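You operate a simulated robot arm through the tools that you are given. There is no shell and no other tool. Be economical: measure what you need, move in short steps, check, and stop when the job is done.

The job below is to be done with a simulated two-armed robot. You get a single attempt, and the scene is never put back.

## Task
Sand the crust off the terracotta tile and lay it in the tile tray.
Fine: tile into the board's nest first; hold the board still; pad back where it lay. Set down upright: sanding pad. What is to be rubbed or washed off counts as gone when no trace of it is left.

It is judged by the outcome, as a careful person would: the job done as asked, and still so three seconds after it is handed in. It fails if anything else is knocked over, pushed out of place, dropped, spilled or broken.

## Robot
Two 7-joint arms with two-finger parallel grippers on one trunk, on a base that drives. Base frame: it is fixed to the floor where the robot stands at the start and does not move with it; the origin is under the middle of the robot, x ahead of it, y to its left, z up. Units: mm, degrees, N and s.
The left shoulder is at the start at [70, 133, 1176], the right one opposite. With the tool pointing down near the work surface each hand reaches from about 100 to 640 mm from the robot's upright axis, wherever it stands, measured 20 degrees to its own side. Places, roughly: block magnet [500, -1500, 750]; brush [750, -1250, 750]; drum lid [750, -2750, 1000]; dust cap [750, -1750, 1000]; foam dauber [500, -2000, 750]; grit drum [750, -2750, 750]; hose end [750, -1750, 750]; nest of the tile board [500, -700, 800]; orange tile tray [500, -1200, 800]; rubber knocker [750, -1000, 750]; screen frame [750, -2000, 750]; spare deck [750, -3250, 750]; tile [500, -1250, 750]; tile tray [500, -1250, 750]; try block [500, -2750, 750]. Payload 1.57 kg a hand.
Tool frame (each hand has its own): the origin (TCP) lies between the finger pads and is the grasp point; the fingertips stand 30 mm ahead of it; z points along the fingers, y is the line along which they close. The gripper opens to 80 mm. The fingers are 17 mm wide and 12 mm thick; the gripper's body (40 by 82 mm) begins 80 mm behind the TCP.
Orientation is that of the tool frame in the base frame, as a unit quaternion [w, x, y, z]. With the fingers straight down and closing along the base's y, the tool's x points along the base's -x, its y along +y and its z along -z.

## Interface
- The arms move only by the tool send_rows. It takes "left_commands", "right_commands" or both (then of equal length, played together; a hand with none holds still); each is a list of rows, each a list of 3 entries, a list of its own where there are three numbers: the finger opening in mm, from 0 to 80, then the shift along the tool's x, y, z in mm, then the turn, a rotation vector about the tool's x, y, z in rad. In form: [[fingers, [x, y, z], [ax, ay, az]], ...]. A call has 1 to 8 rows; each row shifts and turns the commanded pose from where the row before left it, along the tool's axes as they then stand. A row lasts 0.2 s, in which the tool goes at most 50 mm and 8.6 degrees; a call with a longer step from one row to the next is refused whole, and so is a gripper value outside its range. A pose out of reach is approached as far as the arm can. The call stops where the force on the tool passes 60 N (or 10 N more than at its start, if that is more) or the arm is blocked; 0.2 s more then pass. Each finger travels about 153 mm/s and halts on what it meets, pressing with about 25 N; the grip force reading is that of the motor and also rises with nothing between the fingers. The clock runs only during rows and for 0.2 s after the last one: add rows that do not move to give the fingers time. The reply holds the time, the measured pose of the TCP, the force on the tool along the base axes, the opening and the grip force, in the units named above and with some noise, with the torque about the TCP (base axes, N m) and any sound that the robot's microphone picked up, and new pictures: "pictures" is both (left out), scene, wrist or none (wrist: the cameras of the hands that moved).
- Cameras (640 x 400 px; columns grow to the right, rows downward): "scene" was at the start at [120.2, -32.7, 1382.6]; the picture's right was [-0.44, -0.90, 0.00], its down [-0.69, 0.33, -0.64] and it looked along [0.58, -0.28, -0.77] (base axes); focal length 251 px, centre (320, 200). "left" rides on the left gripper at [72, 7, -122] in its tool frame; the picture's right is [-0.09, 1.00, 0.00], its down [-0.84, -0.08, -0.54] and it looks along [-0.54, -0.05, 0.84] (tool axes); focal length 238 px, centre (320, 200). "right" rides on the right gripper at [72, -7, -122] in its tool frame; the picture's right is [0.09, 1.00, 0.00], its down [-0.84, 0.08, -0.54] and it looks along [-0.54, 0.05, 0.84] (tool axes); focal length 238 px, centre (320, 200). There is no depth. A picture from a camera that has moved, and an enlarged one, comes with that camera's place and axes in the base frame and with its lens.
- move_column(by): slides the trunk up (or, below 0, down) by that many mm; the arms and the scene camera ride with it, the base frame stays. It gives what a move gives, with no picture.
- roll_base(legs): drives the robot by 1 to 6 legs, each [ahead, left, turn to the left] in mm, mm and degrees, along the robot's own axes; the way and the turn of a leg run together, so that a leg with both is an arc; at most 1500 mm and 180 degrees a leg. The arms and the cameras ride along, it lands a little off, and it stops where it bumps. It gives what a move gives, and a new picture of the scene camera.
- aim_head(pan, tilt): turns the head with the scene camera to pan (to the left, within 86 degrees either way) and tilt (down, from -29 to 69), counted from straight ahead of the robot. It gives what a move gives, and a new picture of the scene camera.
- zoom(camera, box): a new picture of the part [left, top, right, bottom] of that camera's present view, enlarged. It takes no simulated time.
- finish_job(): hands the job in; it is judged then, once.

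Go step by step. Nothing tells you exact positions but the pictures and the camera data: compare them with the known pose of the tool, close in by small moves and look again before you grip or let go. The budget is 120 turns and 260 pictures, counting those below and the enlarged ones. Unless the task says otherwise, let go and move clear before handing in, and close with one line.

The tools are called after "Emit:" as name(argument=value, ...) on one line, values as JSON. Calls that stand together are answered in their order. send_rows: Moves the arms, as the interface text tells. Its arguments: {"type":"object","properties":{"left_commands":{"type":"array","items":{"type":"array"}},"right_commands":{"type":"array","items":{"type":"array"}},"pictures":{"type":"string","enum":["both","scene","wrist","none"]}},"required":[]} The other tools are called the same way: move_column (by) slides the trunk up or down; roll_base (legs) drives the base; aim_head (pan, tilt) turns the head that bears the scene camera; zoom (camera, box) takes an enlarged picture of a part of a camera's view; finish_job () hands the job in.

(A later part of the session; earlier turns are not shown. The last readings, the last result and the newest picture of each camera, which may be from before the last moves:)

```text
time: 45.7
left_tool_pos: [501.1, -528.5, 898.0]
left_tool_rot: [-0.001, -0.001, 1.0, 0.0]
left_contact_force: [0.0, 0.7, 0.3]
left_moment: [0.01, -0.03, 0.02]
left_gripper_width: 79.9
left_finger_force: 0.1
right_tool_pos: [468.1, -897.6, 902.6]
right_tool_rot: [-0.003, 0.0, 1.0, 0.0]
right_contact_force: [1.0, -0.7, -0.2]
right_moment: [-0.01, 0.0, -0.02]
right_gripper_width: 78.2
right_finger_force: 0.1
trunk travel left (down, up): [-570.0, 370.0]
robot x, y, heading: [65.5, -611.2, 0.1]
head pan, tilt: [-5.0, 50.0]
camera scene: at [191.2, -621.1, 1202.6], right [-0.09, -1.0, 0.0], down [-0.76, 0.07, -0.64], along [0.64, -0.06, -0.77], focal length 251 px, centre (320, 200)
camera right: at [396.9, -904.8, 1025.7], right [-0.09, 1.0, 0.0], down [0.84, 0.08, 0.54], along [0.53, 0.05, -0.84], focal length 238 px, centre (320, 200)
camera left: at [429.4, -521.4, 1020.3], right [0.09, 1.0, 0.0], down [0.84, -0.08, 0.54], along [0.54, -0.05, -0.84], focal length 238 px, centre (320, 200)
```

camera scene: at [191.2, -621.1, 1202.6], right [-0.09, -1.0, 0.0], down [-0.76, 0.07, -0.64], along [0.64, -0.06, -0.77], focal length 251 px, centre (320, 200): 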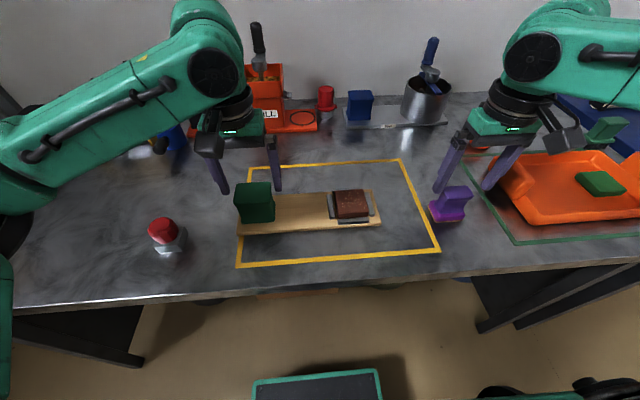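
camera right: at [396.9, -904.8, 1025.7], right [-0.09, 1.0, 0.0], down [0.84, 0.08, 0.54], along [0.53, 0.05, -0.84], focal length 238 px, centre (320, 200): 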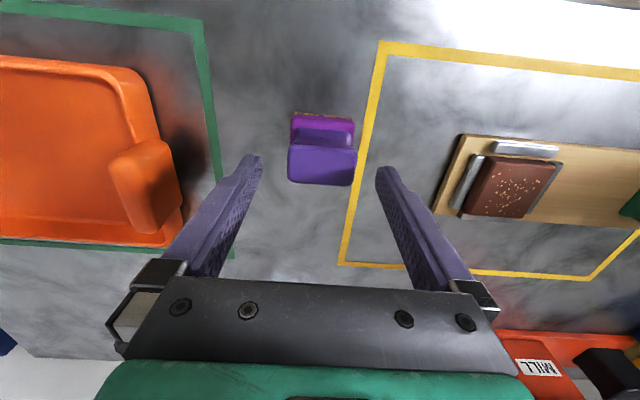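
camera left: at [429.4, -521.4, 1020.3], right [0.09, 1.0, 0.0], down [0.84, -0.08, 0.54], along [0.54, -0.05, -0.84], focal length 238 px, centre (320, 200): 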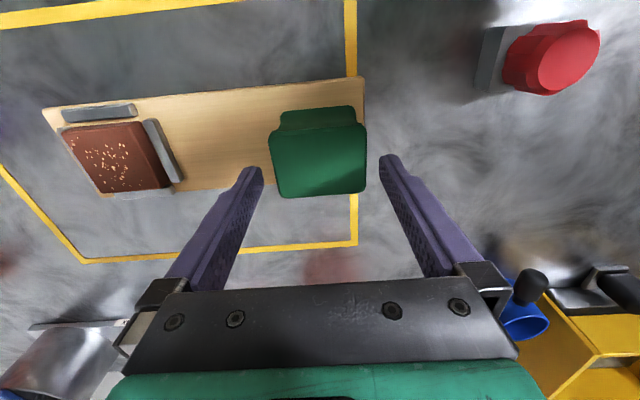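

Both hands are centred. Descend both and close on the block and the pad handle.

Emit:
send_rows(left_commands=[[80, [0, 0, 14], [0, 0, 0]], [80, [0, 0, 14], [0, 0, 0]], [80, [0, 0, 0], [0, 0, 0]], [80, [0, 0, 0], [0, 0, 0]]], right_commands=[[78, [0, 0, 15], [0, 0, 0]], [78, [0, 0, 15], [0, 0, 0]], [78, [0, 0, 14], [0, 0, 0]], [78, [0, 0, 0], [0, 0, 0]]])

Emit:
zoom(camera="scene", box=[380, 130, 540, 230])

Emit:
zoom(camera="scene", box=[200, 130, 360, 230])

```text
time: 46.7
left_tool_pos: [501.4, -528.3, 869.0]
left_tool_rot: [-0.001, -0.001, 1.0, 0.0]
left_contact_force: [0.0, 0.3, -0.7]
left_moment: [0.01, 0.0, -0.03]
left_gripper_width: 80.2
left_finger_force: 0.0
right_tool_pos: [470.2, -896.1, 859.5]
right_tool_rot: [-0.004, 0.0, 1.0, 0.001]
right_contact_force: [-0.5, 0.7, 0.4]
right_moment: [-0.02, 0.03, -0.01]
right_gripper_width: 78.2
right_finger_force: 0.1
trunk travel left (down, up): [-570.0, 370.0]
robot x, y, heading: [64.5, -616.3, 0.2]
head pan, tilt: [-5.0, 50.0]
camera scene: at [191.5, -621.0, 1202.5], right [-0.09, -1.0, 0.0], down [-0.76, 0.07, -0.64], along [0.64, -0.06, -0.77], focal length 251 px, centre (320, 200)
camera right: at [398.5, -903.9, 982.0], right [-0.09, 1.0, 0.0], down [0.84, 0.08, 0.54], along [0.53, 0.05, -0.84], focal length 238 px, centre (320, 200)
camera left: at [428.8, -522.1, 991.8], right [0.09, 1.0, 0.0], down [0.84, -0.08, 0.54], along [0.54, -0.05, -0.84], focal length 238 px, centre (320, 200)
```

scene: 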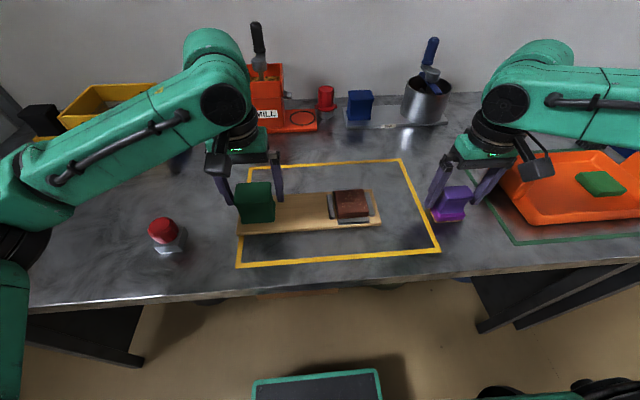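
right: 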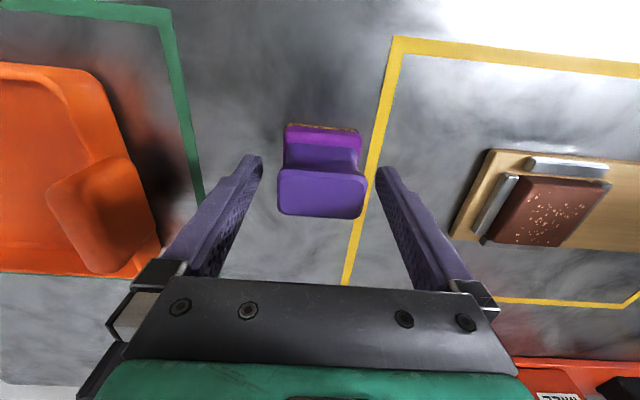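
left: 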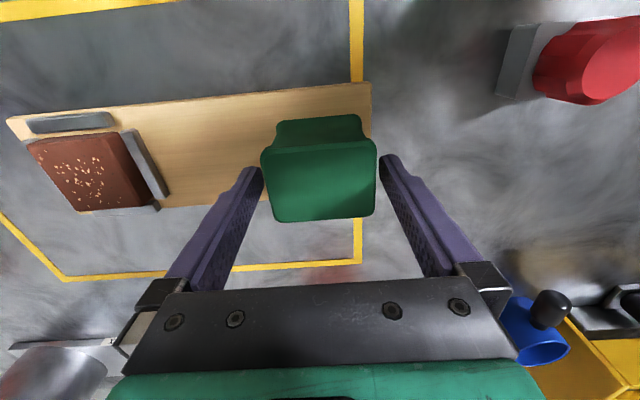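

```text
4.00 times, centred on (460, 180) of scene
camera zoom: at [191.5, -621.0, 1202.5], right [-0.09, -1.0, 0.0], down [-0.76, 0.07, -0.64], along [0.64, -0.06, -0.77], focal length 1004 px, centre (-240, 280)
```

zoom: 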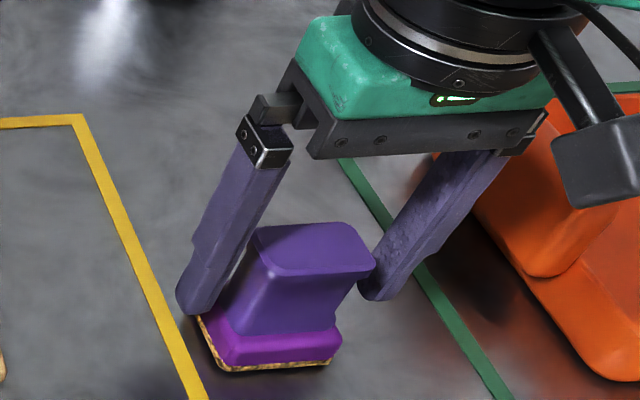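

```text
4.00 times, centred on (280, 180) of scene
camera zoom: at [191.5, -621.0, 1202.5], right [-0.09, -1.0, 0.0], down [-0.76, 0.07, -0.64], along [0.64, -0.06, -0.77], focal length 1004 px, centre (480, 280)
```

zoom: 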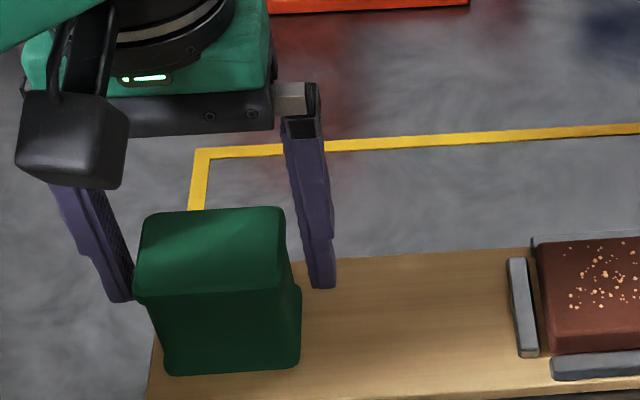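

Aligned. Lower the left hand 5 mm, then close both.

Emit:
send_rows(left_commands=[[80, [0, 0, 5], [0, 0, 0]], [65, [0, 0, 0], [0, 0, 0]], [60, [0, 0, 0], [0, 0, 0]], [55, [0, 0, 0], [0, 0, 0]], [50, [0, 0, 0], [0, 0, 0]], [50, [0, 0, 0], [0, 0, 0]]], right_commands=[[78, [0, 0, 3], [0, 0, 0]], [60, [0, 0, 0], [0, 0, 0]], [50, [0, 0, 0], [0, 0, 0]], [45, [0, 0, 0], [0, 0, 0]], [36, [0, 0, 0], [0, 0, 0]], [36, [0, 0, 0], [0, 0, 0]]])

```text
time: 48.1
left_tool_pos: [500.0, -527.7, 866.7]
left_tool_rot: [-0.001, -0.001, 1.0, 0.0]
left_contact_force: [-0.7, 1.0, 0.0]
left_moment: [-0.07, 0.03, -0.04]
left_gripper_width: 63.6
left_finger_force: 24.9
right_tool_pos: [469.1, -897.6, 856.2]
right_tool_rot: [-0.003, 0.0, 1.0, 0.001]
right_contact_force: [0.7, -0.5, -0.9]
right_moment: [-0.03, -0.01, 0.03]
right_gripper_width: 49.2
right_finger_force: 24.9
trunk travel left (down, up): [-570.0, 370.0]
robot x, y, heading: [62.2, -615.0, 0.2]
head pan, tilt: [-5.0, 50.0]
camera scene: at [191.5, -621.0, 1202.5], right [-0.09, -1.0, 0.0], down [-0.76, 0.07, -0.64], along [0.64, -0.06, -0.77], focal length 251 px, centre (320, 200)
camera right: at [398.1, -904.5, 979.5], right [-0.09, 1.0, 0.0], down [0.84, 0.08, 0.54], along [0.53, 0.05, -0.84], focal length 238 px, centre (320, 200)
camera left: at [428.8, -521.4, 987.8], right [0.09, 1.0, 0.0], down [0.84, -0.08, 0.54], along [0.54, -0.05, -0.84], focal length 238 px, centre (320, 200)
```

scene: 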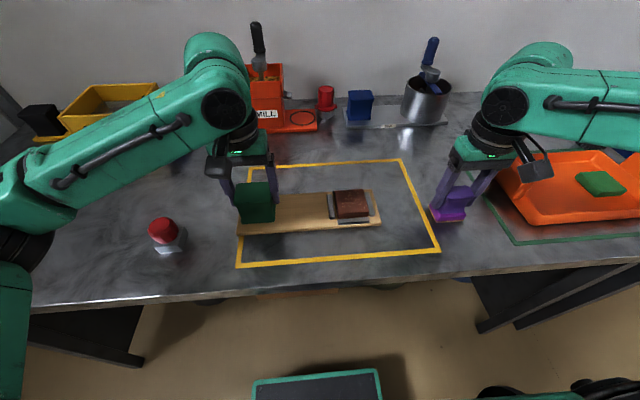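
right: 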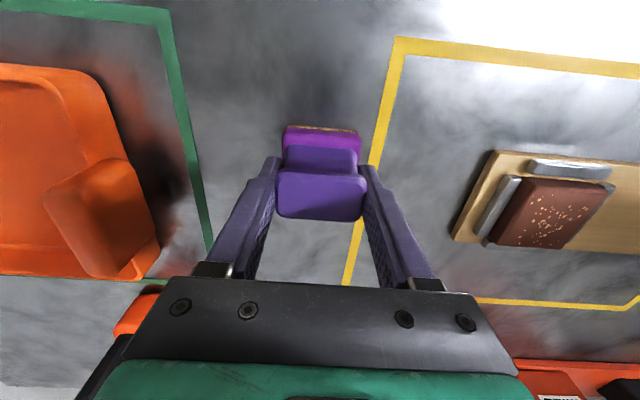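
left: 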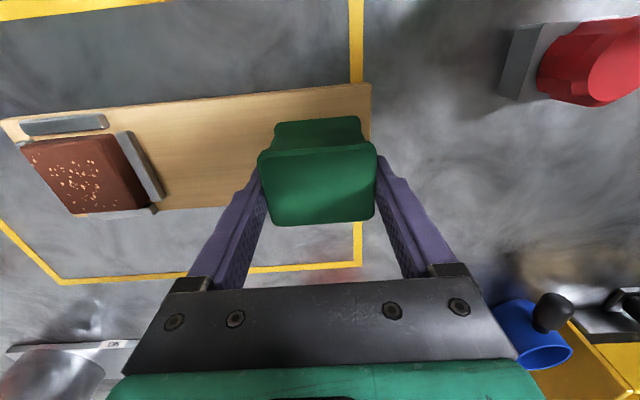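

Both are gripped; pad's rest pose is TCP [469,-897.6,856]. Now lift the pad and carry it over the tile.

Emit:
send_rows(right_commands=[[36, [0, 0, -32], [0, 0, 0]], [36, [0, 0, -32], [0, 0, 0]], [36, [-8, 45, 0], [0, 0, 0]], [36, [-8, 45, 0], [0, 0, 0]], [36, [-8, 45, 0], [0, 0, 0]], [36, [-5, 45, 0], [0, 0, 0]], [36, [0, 8, 0], [0, 0, 0]], [36, [0, 0, 0], [0, 0, 0]]], left_commands=[[50, [0, 0, 0], [0, 0, 0]], [50, [0, 0, 0], [0, 0, 0]], [50, [0, 0, 0], [0, 0, 0]], [50, [0, 0, 0], [0, 0, 0]], [50, [0, 0, 0], [0, 0, 0]], [50, [0, 0, 0], [0, 0, 0]], [50, [0, 0, 0], [0, 0, 0]], [50, [0, 0, 0], [0, 0, 0]]])

Emit:
zoom(camera="scene", box=[290, 140, 450, 240])

```text
time: 49.9
left_tool_pos: [501.5, -528.5, 865.5]
left_tool_rot: [-0.001, -0.001, 1.0, 0.0]
left_contact_force: [1.1, 0.9, 0.8]
left_moment: [0.04, 0.01, -0.01]
left_gripper_width: 63.5
left_finger_force: 24.8
right_tool_pos: [499.4, -711.1, 920.8]
right_tool_rot: [-0.004, 0.0, 1.0, 0.0]
right_contact_force: [1.1, 0.0, -0.3]
right_moment: [0.0, 0.01, 0.03]
right_gripper_width: 49.1
right_finger_force: 24.4
trunk travel left (down, up): [-570.0, 370.0]
robot x, y, heading: [61.6, -611.5, 0.3]
head pan, tilt: [-5.0, 50.0]
camera scene: at [191.7, -620.9, 1202.5], right [-0.09, -1.0, 0.0], down [-0.76, 0.07, -0.64], along [0.64, -0.06, -0.77], focal length 251 px, centre (320, 200)
camera right: at [427.8, -717.7, 1044.5], right [-0.09, 1.0, 0.0], down [0.84, 0.08, 0.54], along [0.53, 0.05, -0.84], focal length 238 px, centre (320, 200)
camera left: at [429.0, -521.3, 987.8], right [0.09, 1.0, 0.0], down [0.84, -0.08, 0.54], along [0.54, -0.05, -0.84], focal length 238 px, centre (320, 200)
```

scene: 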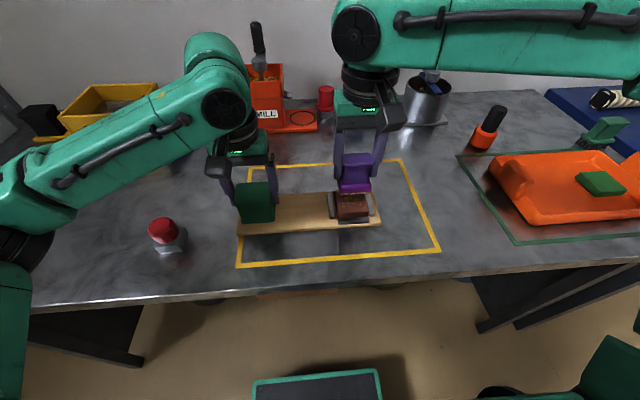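
right: 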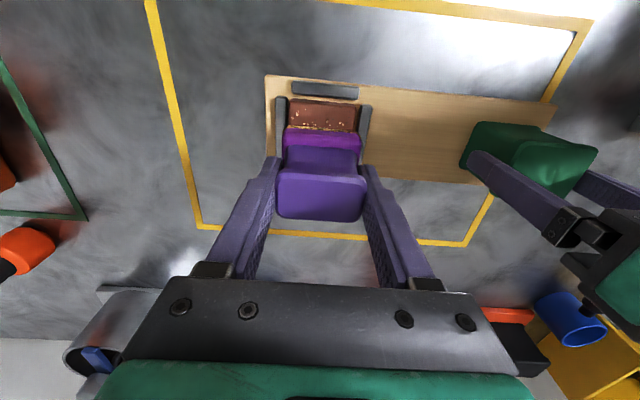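
left: 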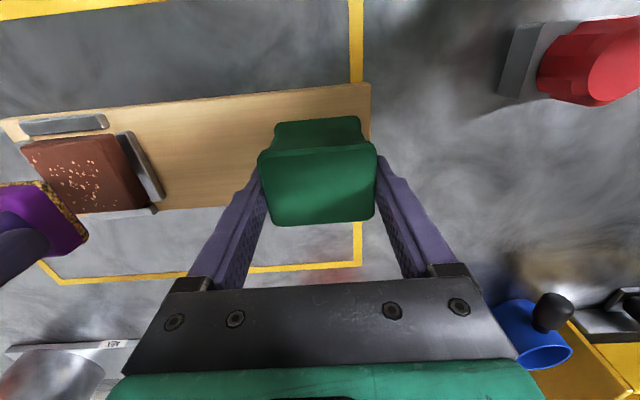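

```text
4.00 times, centred on (370, 190) of scene
camera zoom: at [191.7, -620.9, 1202.5], right [-0.09, -1.0, 0.0], down [-0.76, 0.07, -0.64], along [0.64, -0.06, -0.77], focal length 1004 px, centre (120, 240)
```

zoom: 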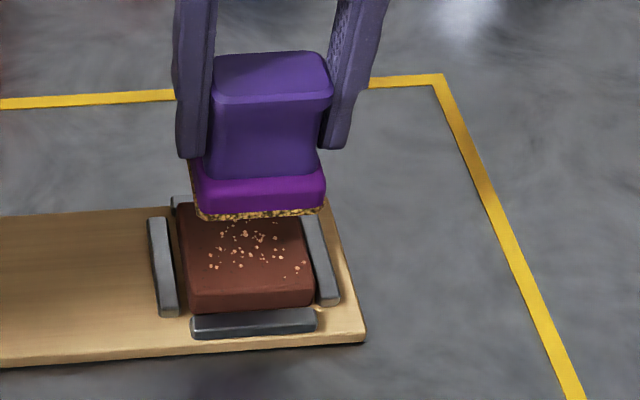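

The pad is above the tile. Lower to near contact.

Emit:
send_rows(right_commands=[[36, [0, 1, 14], [0, 0, 0]], [36, [0, 0, 12], [0, 0, 0]], [36, [0, 0, 3], [0, 0, 0]], [36, [0, 0, 2], [0, 0, 0]], [36, [0, 0, 0], [0, 0, 0]]], left_commands=[[50, [0, 0, 0], [0, 0, 0]], [50, [0, 0, 0], [0, 0, 0]], [50, [0, 0, 0], [0, 0, 0]], [50, [0, 0, 0], [0, 0, 0]], [50, [0, 0, 0], [0, 0, 0]]], pictures="none")

Emit:
zoom(camera="scene", box=[290, 140, 450, 240])

```text
time: 51.1
left_tool_pos: [500.6, -528.1, 865.4]
left_tool_rot: [-0.001, -0.001, 1.0, 0.0]
left_contact_force: [0.0, 0.6, 0.8]
left_moment: [0.03, 0.01, 0.09]
left_gripper_width: 63.8
left_finger_force: 24.9
right_tool_pos: [499.5, -710.1, 888.6]
right_tool_rot: [-0.005, -0.001, 1.0, 0.001]
right_contact_force: [-0.4, -0.2, -1.5]
right_moment: [0.03, -0.01, -0.04]
right_gripper_width: 49.3
right_finger_force: 25.0
trunk travel left (down, up): [-570.0, 370.0]
robot x, y, heading: [61.6, -615.7, 0.0]
head pan, tilt: [-5.0, 50.0]
```

```text
4.00 times, centred on (370, 190) of scene
camera zoom: at [191.6, -620.9, 1202.5], right [-0.09, -1.0, 0.0], down [-0.76, 0.07, -0.64], along [0.64, -0.06, -0.77], focal length 1004 px, centre (120, 240)
```

zoom: 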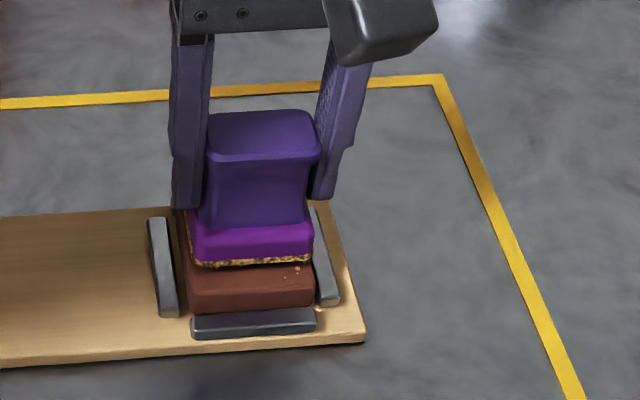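

Continue down in 1 mm steps until it presses lightly.

Emit:
send_rows(right_commands=[[36, [0, 0, 1], [0, 0, 0]], [36, [0, 0, 1], [0, 0, 0]], [36, [0, 0, 1], [0, 0, 0]], [36, [0, 0, 0], [0, 0, 0]]], left_commands=[[50, [0, 0, 0], [0, 0, 0]], [50, [0, 0, 0], [0, 0, 0]], [50, [0, 0, 0], [0, 0, 0]], [50, [0, 0, 0], [0, 0, 0]]], pictures="none")

```text
time: 52.1
left_tool_pos: [501.0, -527.7, 865.3]
left_tool_rot: [-0.001, 0.0, 1.0, 0.0]
left_contact_force: [0.4, 0.9, 1.9]
left_moment: [0.03, -0.03, -0.01]
left_gripper_width: 63.5
left_finger_force: 24.6
right_tool_pos: [499.1, -710.1, 886.1]
right_tool_rot: [-0.003, 0.0, 1.0, 0.001]
right_contact_force: [0.3, -0.7, -0.3]
right_moment: [-0.01, -0.02, 0.02]
right_gripper_width: 49.5
right_finger_force: 24.5
trunk travel left (down, up): [-570.0, 370.0]
robot x, y, heading: [65.2, -613.6, -0.0]
head pan, tilt: [-5.0, 50.0]
```

Emit:
send_rows(right_commands=[[36, [0, 0, 1], [0, 0, 0]], [36, [0, 0, 1], [0, 0, 0]], [36, [0, 0, 0], [0, 0, 0]]], left_commands=[[50, [0, 0, 0], [0, 0, 0]], [50, [0, 0, 0], [0, 0, 0]], [50, [0, 0, 0], [0, 0, 0]]], pictures="none")

```text
time: 52.9
left_tool_pos: [500.7, -529.0, 866.0]
left_tool_rot: [-0.001, 0.0, 1.0, 0.0]
left_contact_force: [-0.3, 0.2, 1.0]
left_moment: [0.0, 0.03, -0.01]
left_gripper_width: 63.5
left_finger_force: 24.9
right_tool_pos: [498.4, -711.9, 885.1]
right_tool_rot: [-0.004, 0.0, 1.0, 0.001]
right_contact_force: [-0.1, -0.1, 0.3]
right_moment: [-0.03, -0.03, -0.01]
right_gripper_width: 49.3
right_finger_force: 24.7
trunk travel left (down, up): [-570.0, 370.0]
robot x, y, heading: [63.1, -614.3, 0.0]
head pan, tilt: [-5.0, 50.0]
```

Emit:
send_rows(right_commands=[[36, [0, 0, 1], [0, 0, 0]], [36, [0, 0, 1], [0, 0, 0]], [36, [0, 0, 0], [0, 0, 0]]], left_commands=[[50, [0, 0, 0], [0, 0, 0]], [50, [0, 0, 0], [0, 0, 0]], [50, [0, 0, 0], [0, 0, 0]]], pictures="none")

Emit:
zoom(camera="scene", box=[290, 140, 450, 240])

```text
time: 53.7
left_tool_pos: [499.4, -528.5, 867.2]
left_tool_rot: [0.0, -0.002, 1.0, 0.0]
left_contact_force: [5.6, -2.5, -7.6]
left_moment: [0.56, -0.17, 0.96]
left_gripper_width: 63.8
left_finger_force: 25.3
right_tool_pos: [498.1, -710.9, 883.6]
right_tool_rot: [-0.001, 0.0, 1.0, 0.002]
right_contact_force: [-2.7, -0.7, 21.7]
right_moment: [-0.07, 0.25, 0.04]
right_gripper_width: 49.2
right_finger_force: 25.2
trunk travel left (down, up): [-570.0, 370.0]
robot x, y, heading: [63.0, -612.7, -0.0]
head pan, tilt: [-5.0, 50.0]
```

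```text
4.00 times, centred on (370, 190) of scene
camera zoom: at [190.4, -620.9, 1202.8], right [-0.09, -1.0, 0.0], down [-0.76, 0.07, -0.64], along [0.64, -0.06, -0.77], focal length 1004 px, centre (120, 240)
```

zoom: 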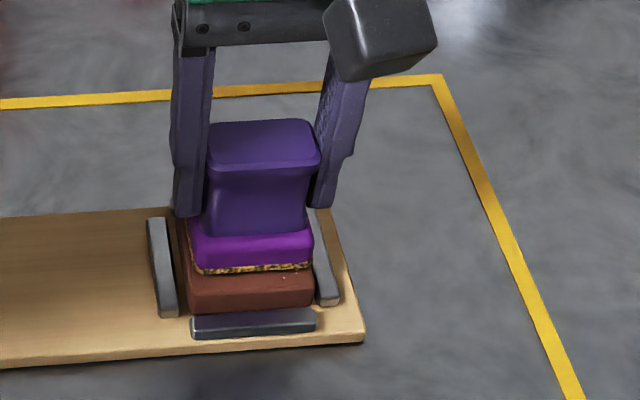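

Firm light contact (≈22 N). Now sanding strokes along x with the left hand holding the board.

Emit:
send_rows(right_commands=[[36, [8, 0, 0], [0, 0, 0]], [36, [8, 0, 0], [0, 0, 0]], [36, [-10, 0, 0], [0, 0, 0]], [36, [-12, 0, 0], [0, 0, 0]], [36, [-10, 0, 0], [0, 0, 0]], [36, [10, 0, 0], [0, 0, 0]], [36, [12, 0, 0], [0, 0, 0]], [36, [10, 0, 0], [0, 0, 0]]], left_commands=[[50, [0, 0, 0], [0, 0, 0]], [50, [0, 0, 0], [0, 0, 0]], [50, [0, 0, 0], [0, 0, 0]], [50, [0, 0, 0], [0, 0, 0]], [50, [0, 0, 0], [0, 0, 0]], [50, [0, 0, 0], [0, 0, 0]], [50, [0, 0, 0], [0, 0, 0]], [50, [0, 0, 0], [0, 0, 0]]], pictures="scene")

Emit:
zoom(camera="scene", box=[290, 140, 450, 240])

```text
time: 55.5
left_tool_pos: [500.7, -528.5, 865.5]
left_tool_rot: [-0.001, 0.001, 1.0, -0.002]
left_contact_force: [0.0, 0.4, 4.8]
left_moment: [-0.96, -0.1, 0.07]
left_gripper_width: 63.5
left_finger_force: 25.6
right_tool_pos: [481.1, -710.0, 883.7]
right_tool_rot: [-0.004, 0.0, 1.0, 0.001]
right_contact_force: [-0.8, 0.1, -0.1]
right_moment: [0.01, 0.03, -0.01]
right_gripper_width: 49.5
right_finger_force: 24.9
trunk travel left (down, up): [-570.0, 370.0]
robot x, y, heading: [65.9, -613.3, -0.0]
head pan, tilt: [-5.0, 50.0]
camera scene: at [191.1, -620.9, 1202.6], right [-0.09, -1.0, 0.0], down [-0.76, 0.07, -0.64], along [0.64, -0.06, -0.77], focal length 251 px, centre (320, 200)
```

scene: 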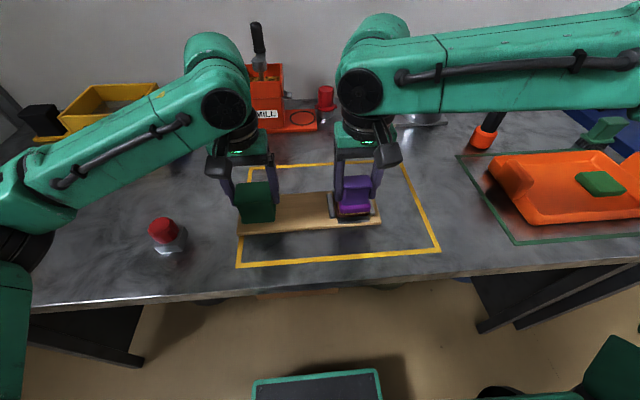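

```text
4.00 times, centred on (370, 190) of scene
camera zoom: at [191.1, -620.9, 1202.6], right [-0.09, -1.0, 0.0], down [-0.76, 0.07, -0.64], along [0.64, -0.06, -0.77], focal length 1004 px, centre (120, 240)
```

zoom: 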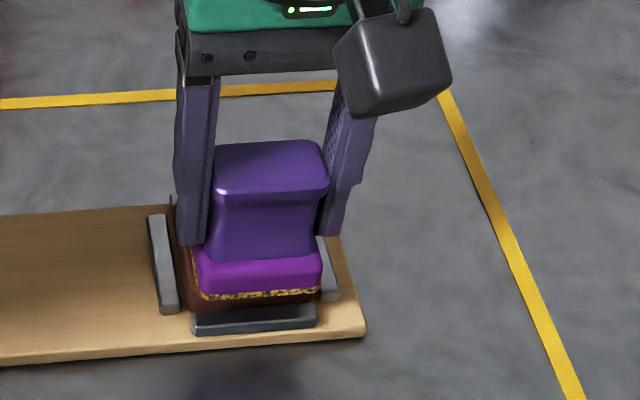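

Contact force faded; press 2 mm further and continue strokes.

Emit:
send_rows(right_commands=[[36, [0, 0, 1.5], [0, 0, 0]], [36, [-4, 0, 0.5], [0, 0, 0]], [36, [-10, 0, 0], [0, 0, 0]], [36, [-10, 0, 0], [0, 0, 0]], [36, [-10, 0, 0], [0, 0, 0]]], left_commands=[[50, [0, 0, 0], [0, 0, 0]], [50, [0, 0, 0], [0, 0, 0]], [50, [0, 0, 0], [0, 0, 0]], [50, [0, 0, 0], [0, 0, 0]], [50, [0, 0, 0], [0, 0, 0]]], pictures="none")

Emit:
zoom(camera="scene", box=[290, 140, 450, 240])

```text
time: 56.7
left_tool_pos: [499.4, -527.8, 865.8]
left_tool_rot: [-0.001, -0.002, 1.0, 0.001]
left_contact_force: [8.2, -5.0, -5.4]
left_moment: [0.34, 0.22, 1.24]
left_gripper_width: 63.5
left_finger_force: 24.7
right_tool_pos: [514.7, -709.5, 880.5]
right_tool_rot: [-0.003, -0.001, 1.0, 0.001]
right_contact_force: [-11.3, 2.4, 13.8]
right_moment: [0.06, 0.47, -0.02]
right_gripper_width: 49.3
right_finger_force: 24.6
trunk travel left (down, up): [-570.0, 370.0]
robot x, y, heading: [66.9, -613.1, 0.0]
head pan, tilt: [-5.0, 50.0]
```

```text
4.00 times, centred on (370, 190) of scene
camera zoom: at [189.6, -621.1, 1202.9], right [-0.09, -1.0, 0.0], down [-0.76, 0.07, -0.64], along [0.64, -0.06, -0.77], focal length 1004 px, centre (120, 240)
```

zoom: 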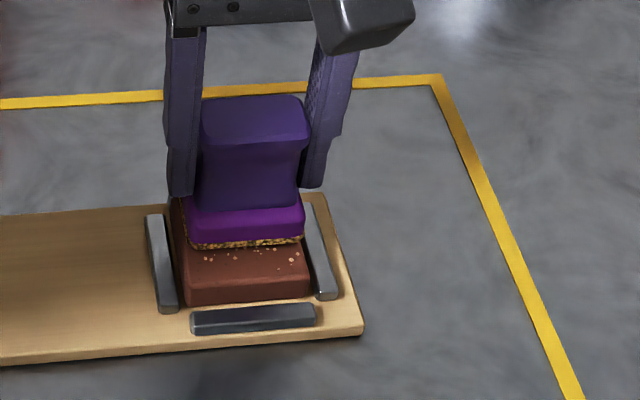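

The crust is thinning. Continue strokes with a bit more pressure.

Emit:
send_rows(right_commands=[[36, [9, 0, 0.7], [0, 0, 0]], [36, [9, 0, 0], [0, 0, 0]], [36, [9, 0, 0], [0, 0, 0]], [36, [9, 0, 0], [0, 0, 0]], [36, [-9, 0, 0], [0, 0, 0]], [36, [-9, 0, 0], [0, 0, 0]], [36, [-9, 0, 0], [0, 0, 0]], [36, [-9, 0, 0], [0, 0, 0]]], left_commands=[[50, [0, 0, 0], [0, 0, 0]], [50, [0, 0, 0], [0, 0, 0]], [50, [0, 0, 0], [0, 0, 0]], [50, [0, 0, 0], [0, 0, 0]], [50, [0, 0, 0], [0, 0, 0]], [50, [0, 0, 0], [0, 0, 0]], [50, [0, 0, 0], [0, 0, 0]], [50, [0, 0, 0], [0, 0, 0]]], pictures="none")

Emit:
send_rows(right_commands=[[36, [9, 4, 0], [0, 0, 0]], [36, [9, 0, 0], [0, 0, 0]], [36, [9, 0, 0], [0, 0, 0]], [36, [9, 0, 0], [0, 0, 0]], [36, [-9, -8, 0], [0, 0, 0]], [36, [-9, 0, 0], [0, 0, 0]], [36, [-9, 0, 0], [0, 0, 0]], [36, [-9, 4, 0], [0, 0, 0]]], left_commands=[[50, [0, 0, 0], [0, 0, 0]], [50, [0, 0, 0], [0, 0, 0]], [50, [0, 0, 0], [0, 0, 0]], [50, [0, 0, 0], [0, 0, 0]], [50, [0, 0, 0], [0, 0, 0]], [50, [0, 0, 0], [0, 0, 0]], [50, [0, 0, 0], [0, 0, 0]], [50, [0, 0, 0], [0, 0, 0]]], pictures="none")

Emit:
zoom(camera="scene", box=[290, 140, 450, 240])

```text
time: 58.5
left_tool_pos: [500.6, -527.6, 867.0]
left_tool_rot: [0.0, -0.002, 1.0, 0.001]
left_contact_force: [8.9, 1.7, -2.3]
left_moment: [0.17, 0.06, 1.46]
left_gripper_width: 63.8
left_finger_force: 25.3
right_tool_pos: [516.4, -708.6, 879.9]
right_tool_rot: [-0.003, 0.0, 1.0, 0.0]
right_contact_force: [-8.7, 0.7, 10.5]
right_moment: [0.14, 0.41, 0.06]
right_gripper_width: 49.3
right_finger_force: 25.1
trunk travel left (down, up): [-570.0, 370.0]
robot x, y, heading: [61.0, -615.0, -0.0]
head pan, tilt: [-5.0, 50.0]
```

```text
time: 60.3
left_tool_pos: [498.9, -528.9, 866.2]
left_tool_rot: [0.0, -0.002, 1.0, 0.001]
left_contact_force: [8.9, -0.4, -4.3]
left_moment: [0.13, 0.07, 1.55]
left_gripper_width: 63.8
left_finger_force: 25.4
right_tool_pos: [515.1, -712.2, 880.1]
right_tool_rot: [-0.003, -0.001, 1.0, 0.0]
right_contact_force: [-10.7, -3.3, 13.6]
right_moment: [-0.08, 0.41, 0.13]
right_gripper_width: 49.2
right_finger_force: 25.1
trunk travel left (down, up): [-570.0, 370.0]
robot x, y, heading: [62.6, -616.3, 0.1]
head pan, tilt: [-5.0, 50.0]
```

```text
4.00 times, centred on (370, 190) of scene
camera zoom: at [189.9, -621.3, 1202.8], right [-0.09, -1.0, 0.0], down [-0.76, 0.07, -0.64], along [0.64, -0.06, -0.77], focal length 1004 px, centre (120, 240)
```

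zoom: 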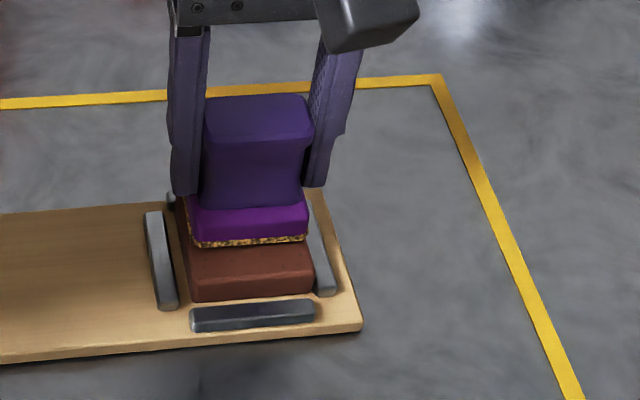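

The visible strip looks clean. One more set with side strokes, then lift and inspect.

Emit:
send_rows(right_commands=[[36, [9, -6, 0.5], [0, 0, 0]], [36, [9, 0, 0.5], [0, 0, 0]], [36, [9, 6, 0.5], [0, 0, 0]], [36, [9, 6, 0], [0, 0, 0]], [36, [-9, 0, -0.5], [0, 0, 0]], [36, [-9, -6, -0.5], [0, 0, 0]], [36, [-9, -4, -0.5], [0, 0, 0]], [36, [-9, 4, 0], [0, 0, 0]]], left_commands=[[50, [0, 0, 0], [0, 0, 0]], [50, [0, 0, 0], [0, 0, 0]], [50, [0, 0, 0], [0, 0, 0]], [50, [0, 0, 0], [0, 0, 0]], [50, [0, 0, 0], [0, 0, 0]], [50, [0, 0, 0], [0, 0, 0]], [50, [0, 0, 0], [0, 0, 0]], [50, [0, 0, 0], [0, 0, 0]]], pictures="none")

Emit:
send_rows(right_commands=[[36, [16, 0, 0], [0, 0, 0]], [36, [0, 0, -20], [0, 0, 0]], [36, [0, 0, -30], [0, 0, 0]], [36, [0, -45, 0], [0, 0, 0]], [36, [0, -45, 0], [0, 0, 0]], [36, [0, 0, 0], [0, 0, 0]]], left_commands=[[50, [0, 0, 0], [0, 0, 0]], [50, [0, 0, 0], [0, 0, 0]], [50, [0, 0, 0], [0, 0, 0]], [50, [0, 0, 0], [0, 0, 0]], [50, [0, 0, 0], [0, 0, 0]], [50, [0, 0, 0], [0, 0, 0]]], pictures="none")

Emit:
zoom(camera="scene", box=[310, 170, 390, 220])

Emit:
zoom(camera="left", box=[0, 100, 200, 225])

```text
time: 62.1
left_tool_pos: [497.6, -527.6, 868.3]
left_tool_rot: [0.003, -0.002, 1.0, 0.0]
left_contact_force: [14.8, -0.6, -9.0]
left_moment: [-0.01, 0.26, 1.53]
left_gripper_width: 64.5
left_finger_force: 24.8
right_tool_pos: [513.0, -709.0, 880.3]
right_tool_rot: [-0.003, 0.0, 1.0, -0.001]
right_contact_force: [-23.2, -1.3, 34.2]
right_moment: [0.38, 1.03, 0.49]
right_gripper_width: 49.3
right_finger_force: 24.9
trunk travel left (down, up): [-570.0, 370.0]
robot x, y, heading: [64.4, -616.0, 0.1]
head pan, tilt: [-5.0, 50.0]
```

```text
time: 63.5
left_tool_pos: [500.2, -529.7, 865.9]
left_tool_rot: [-0.001, -0.001, 1.0, 0.0]
left_contact_force: [0.2, -2.1, 5.1]
left_moment: [-0.18, 0.1, 0.31]
left_gripper_width: 63.9
left_finger_force: 25.2
right_tool_pos: [500.2, -801.2, 930.2]
right_tool_rot: [-0.004, -0.001, 1.0, 0.001]
right_contact_force: [0.1, -0.5, -0.5]
right_moment: [-0.01, -0.03, -0.01]
right_gripper_width: 49.2
right_finger_force: 25.2
trunk travel left (down, up): [-570.0, 370.0]
robot x, y, heading: [63.6, -616.6, 0.0]
head pan, tilt: [-5.0, 50.0]
```

```text
8.00 times, centred on (350, 195) of scene
camera zoom: at [190.7, -621.6, 1202.7], right [-0.09, -1.0, 0.0], down [-0.76, 0.07, -0.64], along [0.64, -0.06, -0.77], focal length 2009 px, centre (80, 240)
```

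zoom: 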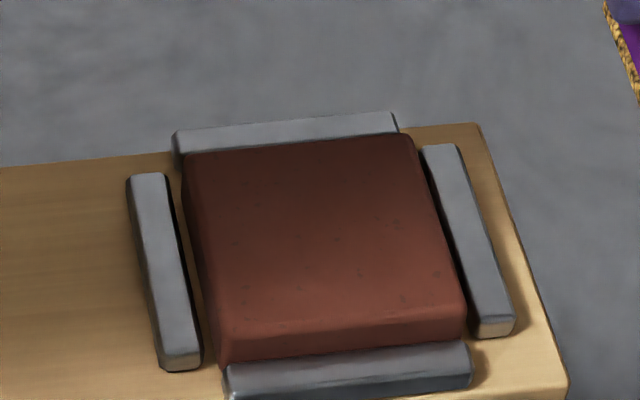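

```text
3.20 times, centred on (100, 162) of left
camera zoom: at [428.1, -522.1, 988.2], right [0.09, 1.0, 0.0], down [0.84, -0.08, 0.54], along [0.54, -0.05, -0.84], focal length 763 px, centre (1024, 320)
```

zoom: 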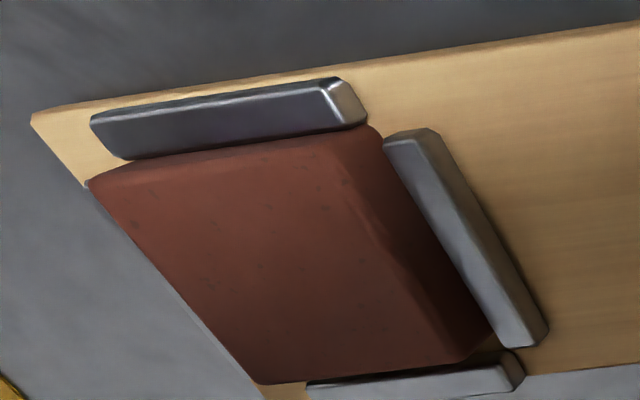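

The tile is clean. Now carry the pad back to its rest place.

Emit:
send_rows(right_commands=[[36, [10, -45, 0], [0, 0, 0]], [36, [10, -45, 0], [0, 0, 0]], [36, [11, -6, 0], [0, 0, 0]], [36, [0, 0, 30], [0, 0, 0]], [36, [0, 0, 30], [0, 0, 0]], [36, [0, 0, 8], [0, 0, 0]], [36, [0, 0, 0], [0, 0, 0]]], left_commands=[[50, [0, 0, 0], [0, 0, 0]], [50, [0, 0, 0], [0, 0, 0]], [50, [0, 0, 0], [0, 0, 0]], [50, [0, 0, 0], [0, 0, 0]], [50, [0, 0, 0], [0, 0, 0]], [50, [0, 0, 0], [0, 0, 0]], [50, [0, 0, 0], [0, 0, 0]]], pictures="scene")

Emit:
zoom(camera="scene", box=[380, 130, 540, 230])

```text
time: 65.1
left_tool_pos: [499.9, -529.0, 866.9]
left_tool_rot: [-0.002, -0.001, 1.0, 0.0]
left_contact_force: [-1.4, 1.0, 5.5]
left_moment: [0.03, 0.0, 0.27]
left_gripper_width: 63.9
left_finger_force: 24.8
right_tool_pos: [468.6, -898.3, 860.4]
right_tool_rot: [-0.003, 0.0, 1.0, 0.001]
right_contact_force: [-1.0, -0.1, -0.8]
right_moment: [-0.02, -0.01, -0.03]
right_gripper_width: 49.3
right_finger_force: 24.9
trunk travel left (down, up): [-570.0, 370.0]
robot x, y, heading: [63.5, -615.9, 0.1]
head pan, tilt: [-5.0, 50.0]
camera scene: at [190.6, -621.4, 1202.7], right [-0.09, -1.0, 0.0], down [-0.76, 0.07, -0.64], along [0.64, -0.06, -0.77], focal length 251 px, centre (320, 200)
```

scene: 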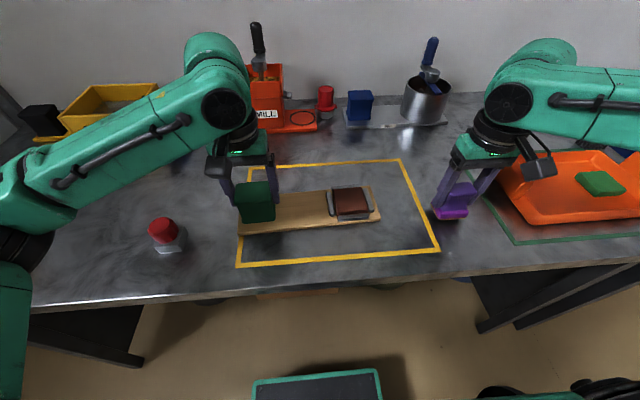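

```text
4.00 times, centred on (460, 180) of scene
camera zoom: at [190.6, -621.4, 1202.7], right [-0.09, -1.0, 0.0], down [-0.76, 0.07, -0.64], along [0.64, -0.06, -0.77], focal length 1004 px, centre (-240, 280)
```

zoom: 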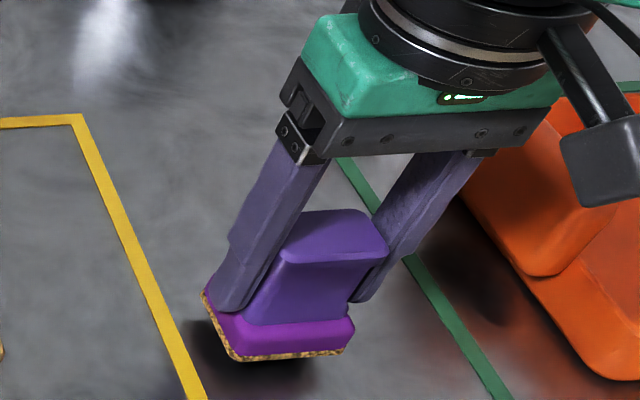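

Lower to touch down.

Emit:
send_rows(right_commands=[[36, [0, 0, 2], [0, 0, 0]], [36, [0, 0, 1], [0, 0, 0]], [36, [0, 0, 1], [0, 0, 0]], [36, [0, 0, 0], [0, 0, 0]]], left_commands=[[50, [0, 0, 0], [0, 0, 0]], [50, [0, 0, 0], [0, 0, 0]], [50, [0, 0, 0], [0, 0, 0]], [50, [0, 0, 0], [0, 0, 0]]], pictures="none")

Emit:
zoom(camera="scene", box=[380, 130, 540, 230])

```text
time: 66.1
left_tool_pos: [499.5, -528.6, 867.0]
left_tool_rot: [-0.001, 0.0, 1.0, 0.0]
left_contact_force: [-0.8, -0.3, 5.9]
left_moment: [-0.01, -0.02, 0.28]
left_gripper_width: 63.9
left_finger_force: 25.1
right_tool_pos: [468.4, -896.3, 856.9]
right_tool_rot: [-0.003, 0.0, 1.0, 0.001]
right_contact_force: [0.1, -0.2, -0.6]
right_moment: [0.01, 0.01, 0.02]
right_gripper_width: 49.4
right_finger_force: 25.1
trunk travel left (down, up): [-570.0, 370.0]
robot x, y, heading: [61.4, -616.1, 0.1]
head pan, tilt: [-5.0, 50.0]
```

```text
4.00 times, centred on (460, 180) of scene
camera zoom: at [190.7, -621.3, 1202.6], right [-0.09, -1.0, 0.0], down [-0.76, 0.07, -0.64], along [0.64, -0.06, -0.77], focal length 1004 px, centre (-240, 280)
```

zoom: 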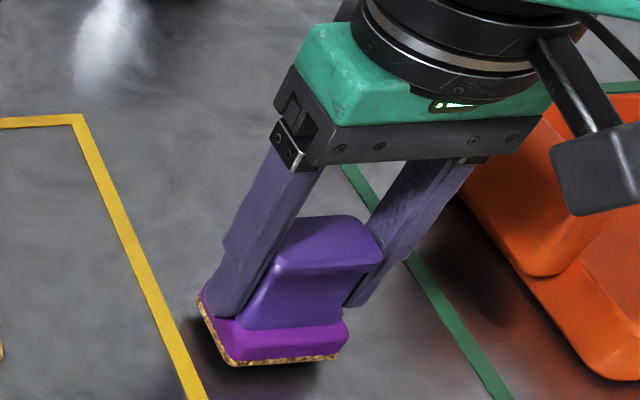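

Emit:
send_rows(right_commands=[[36, [0, 0, 1], [0, 0, 0]], [36, [0, 0, 1], [0, 0, 0]], [36, [0, 0, 1], [0, 0, 0]], [36, [0, 0, 0], [0, 0, 0]]], left_commands=[[50, [0, 0, 0], [0, 0, 0]], [50, [0, 0, 0], [0, 0, 0]], [50, [0, 0, 0], [0, 0, 0]], [50, [0, 0, 0], [0, 0, 0]]], pictures="none")

Emit:
zoom(camera="scene", box=[380, 130, 540, 230])

```text
time: 67.1
left_tool_pos: [501.0, -528.4, 866.5]
left_tool_rot: [0.0, -0.001, 1.0, 0.0]
left_contact_force: [0.0, -0.7, 5.7]
left_moment: [0.0, -0.04, 0.26]
left_gripper_width: 64.3
left_finger_force: 25.1
right_tool_pos: [469.4, -896.8, 855.0]
right_tool_rot: [-0.004, -0.001, 1.0, 0.001]
right_contact_force: [0.8, -0.5, -0.6]
right_moment: [0.01, 0.0, 0.01]
right_gripper_width: 49.3
right_finger_force: 24.9
trunk travel left (down, up): [-570.0, 370.0]
robot x, y, heading: [64.4, -615.8, 0.2]
head pan, tilt: [-5.0, 50.0]
```

```text
4.00 times, centred on (460, 180) of scene
camera zoom: at [190.8, -621.3, 1202.6], right [-0.09, -1.0, 0.0], down [-0.76, 0.07, -0.64], along [0.64, -0.06, -0.77], focal length 1004 px, centre (-240, 280)
```

zoom: 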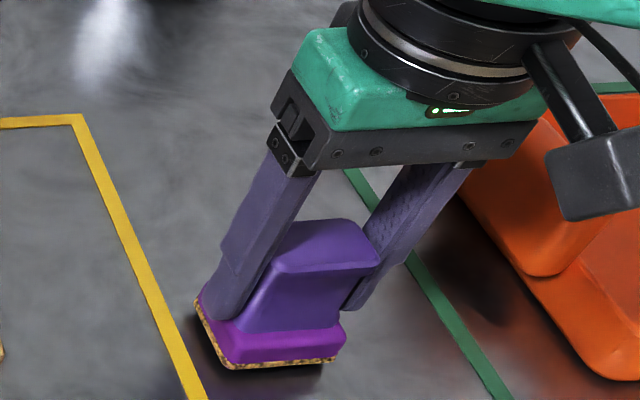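

Still no contact; continue.

Emit:
send_rows(right_commands=[[36, [0, 0, 1], [0, 0, 0]], [36, [0, 0, 1], [0, 0, 0]], [36, [0, 0, 0], [0, 0, 0]]], left_commands=[[50, [0, 0, 0], [0, 0, 0]], [50, [0, 0, 0], [0, 0, 0]], [50, [0, 0, 0], [0, 0, 0]]], pictures="none")

```text
time: 67.9
left_tool_pos: [499.0, -527.8, 865.6]
left_tool_rot: [-0.001, 0.0, 1.0, 0.0]
left_contact_force: [-0.9, -0.5, 5.8]
left_moment: [-0.03, -0.03, 0.27]
left_gripper_width: 63.8
left_finger_force: 24.8
right_tool_pos: [468.7, -896.4, 852.1]
right_tool_rot: [-0.004, -0.001, 1.0, 0.0]
right_contact_force: [-0.4, 0.1, -0.6]
right_moment: [0.0, 0.02, 0.02]
right_gripper_width: 49.6
right_finger_force: 25.1
trunk travel left (down, up): [-570.0, 370.0]
robot x, y, heading: [64.3, -614.1, -0.0]
head pan, tilt: [-5.0, 50.0]
```

Emit:
send_rows(right_commands=[[36, [0, 0, 1], [0, 0, 0]], [36, [0, 0, 1], [0, 0, 0]], [36, [0, 0, 0], [0, 0, 0]]], left_commands=[[50, [0, 0, 0], [0, 0, 0]], [50, [0, 0, 0], [0, 0, 0]], [50, [0, 0, 0], [0, 0, 0]]], pictures="none")

Emit:
zoom(camera="scene", box=[380, 130, 540, 230])

```text
time: 68.7
left_tool_pos: [499.6, -528.3, 866.4]
left_tool_rot: [-0.002, 0.0, 1.0, 0.001]
left_contact_force: [0.1, -0.3, -0.8]
left_moment: [0.15, -0.03, -0.02]
left_gripper_width: 63.8
left_finger_force: 25.5
right_tool_pos: [468.5, -896.6, 851.5]
right_tool_rot: [-0.001, 0.0, 1.0, 0.0]
right_contact_force: [-1.9, -0.2, 11.5]
right_moment: [-0.05, -0.13, 0.01]
right_gripper_width: 49.5
right_finger_force: 25.6
trunk travel left (down, up): [-570.0, 370.0]
robot x, y, heading: [62.1, -613.4, -0.1]
head pan, tilt: [-5.0, 50.0]
```

```text
4.00 times, centred on (460, 180) of scene
camera zoom: at [189.8, -620.4, 1202.8], right [-0.09, -1.0, 0.0], down [-0.76, 0.07, -0.64], along [0.64, -0.06, -0.77], focal length 1004 px, centre (-240, 280)
```

zoom: 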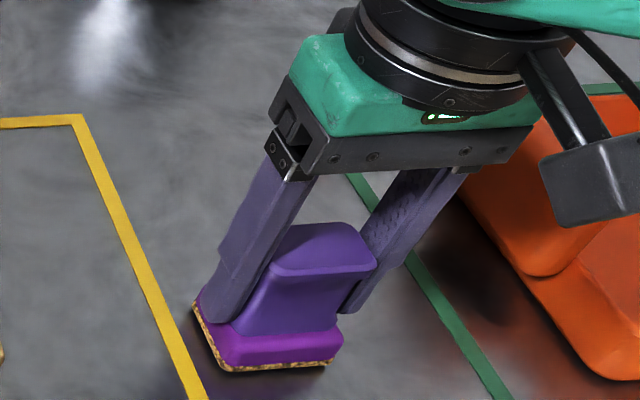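

Pad is back at its spot within about a millimetre or two. Release it and lift straight up; release the block with the left hand too.

Emit:
send_rows(right_commands=[[36, [0, 0, -1], [0, 0, 0]], [55, [0, 0, 0], [0, 0, 0]], [75, [0, 0, 0], [0, 0, 0]], [75, [0, 0, 0], [0, 0, 0]], [75, [0, 0, -30], [0, 0, 0]], [75, [0, 0, -40], [0, 0, 0]], [75, [0, 0, -20], [0, 0, 0]], [75, [0, 0, 0], [0, 0, 0]]], left_commands=[[64, [0, 0, 0], [0, 0, 0]], [70, [0, 0, 0], [0, 0, 0]], [80, [0, 0, 0], [0, 0, 0]], [80, [0, 0, 0], [0, 0, 0]], [80, [0, 0, -30], [0, 0, 0]], [80, [0, 0, -40], [0, 0, 0]], [80, [0, 0, -20], [0, 0, 0]], [80, [0, 0, 0], [0, 0, 0]]])

```text
time: 70.5
left_tool_pos: [500.2, -525.0, 955.7]
left_tool_rot: [-0.001, 0.0, 1.0, 0.0]
left_contact_force: [0.1, 0.7, 1.4]
left_moment: [-0.02, 0.01, 0.0]
left_gripper_width: 80.2
left_finger_force: 0.1
right_tool_pos: [467.8, -896.3, 942.8]
right_tool_rot: [-0.004, -0.001, 1.0, 0.002]
right_contact_force: [0.1, 0.2, 0.2]
right_moment: [-0.01, -0.02, -0.01]
right_gripper_width: 75.1
right_finger_force: 0.1
trunk travel left (down, up): [-570.0, 370.0]
robot x, y, heading: [64.5, -609.8, 0.2]
head pan, tilt: [-5.0, 50.0]
camera scene: at [191.9, -621.1, 1202.5], right [-0.09, -1.0, 0.0], down [-0.76, 0.07, -0.64], along [0.64, -0.06, -0.77], focal length 251 px, centre (320, 200)
camera right: at [397.1, -903.7, 1065.7], right [-0.09, 1.0, 0.0], down [0.84, 0.08, 0.54], along [0.53, 0.05, -0.84], focal length 238 px, centre (320, 200)
camera left: at [428.0, -518.8, 1077.8], right [0.09, 1.0, 0.0], down [0.84, -0.08, 0.54], along [0.54, -0.05, -0.84], focal length 238 px, centre (320, 200)
```

scene: 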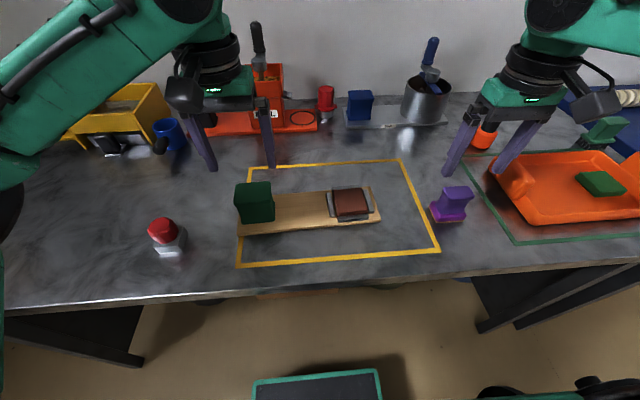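
right: 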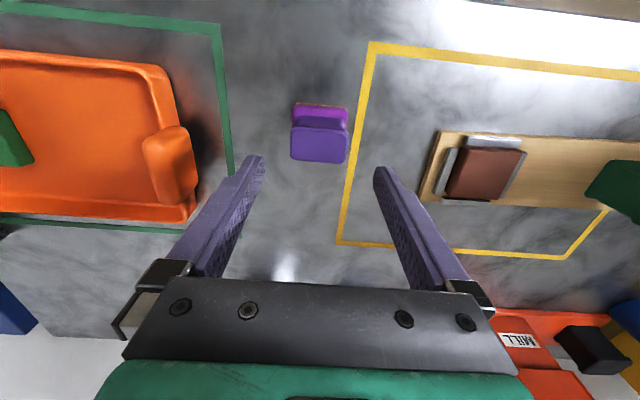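
left: 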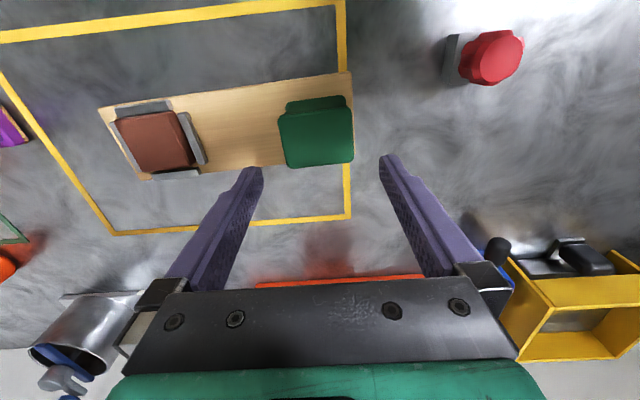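

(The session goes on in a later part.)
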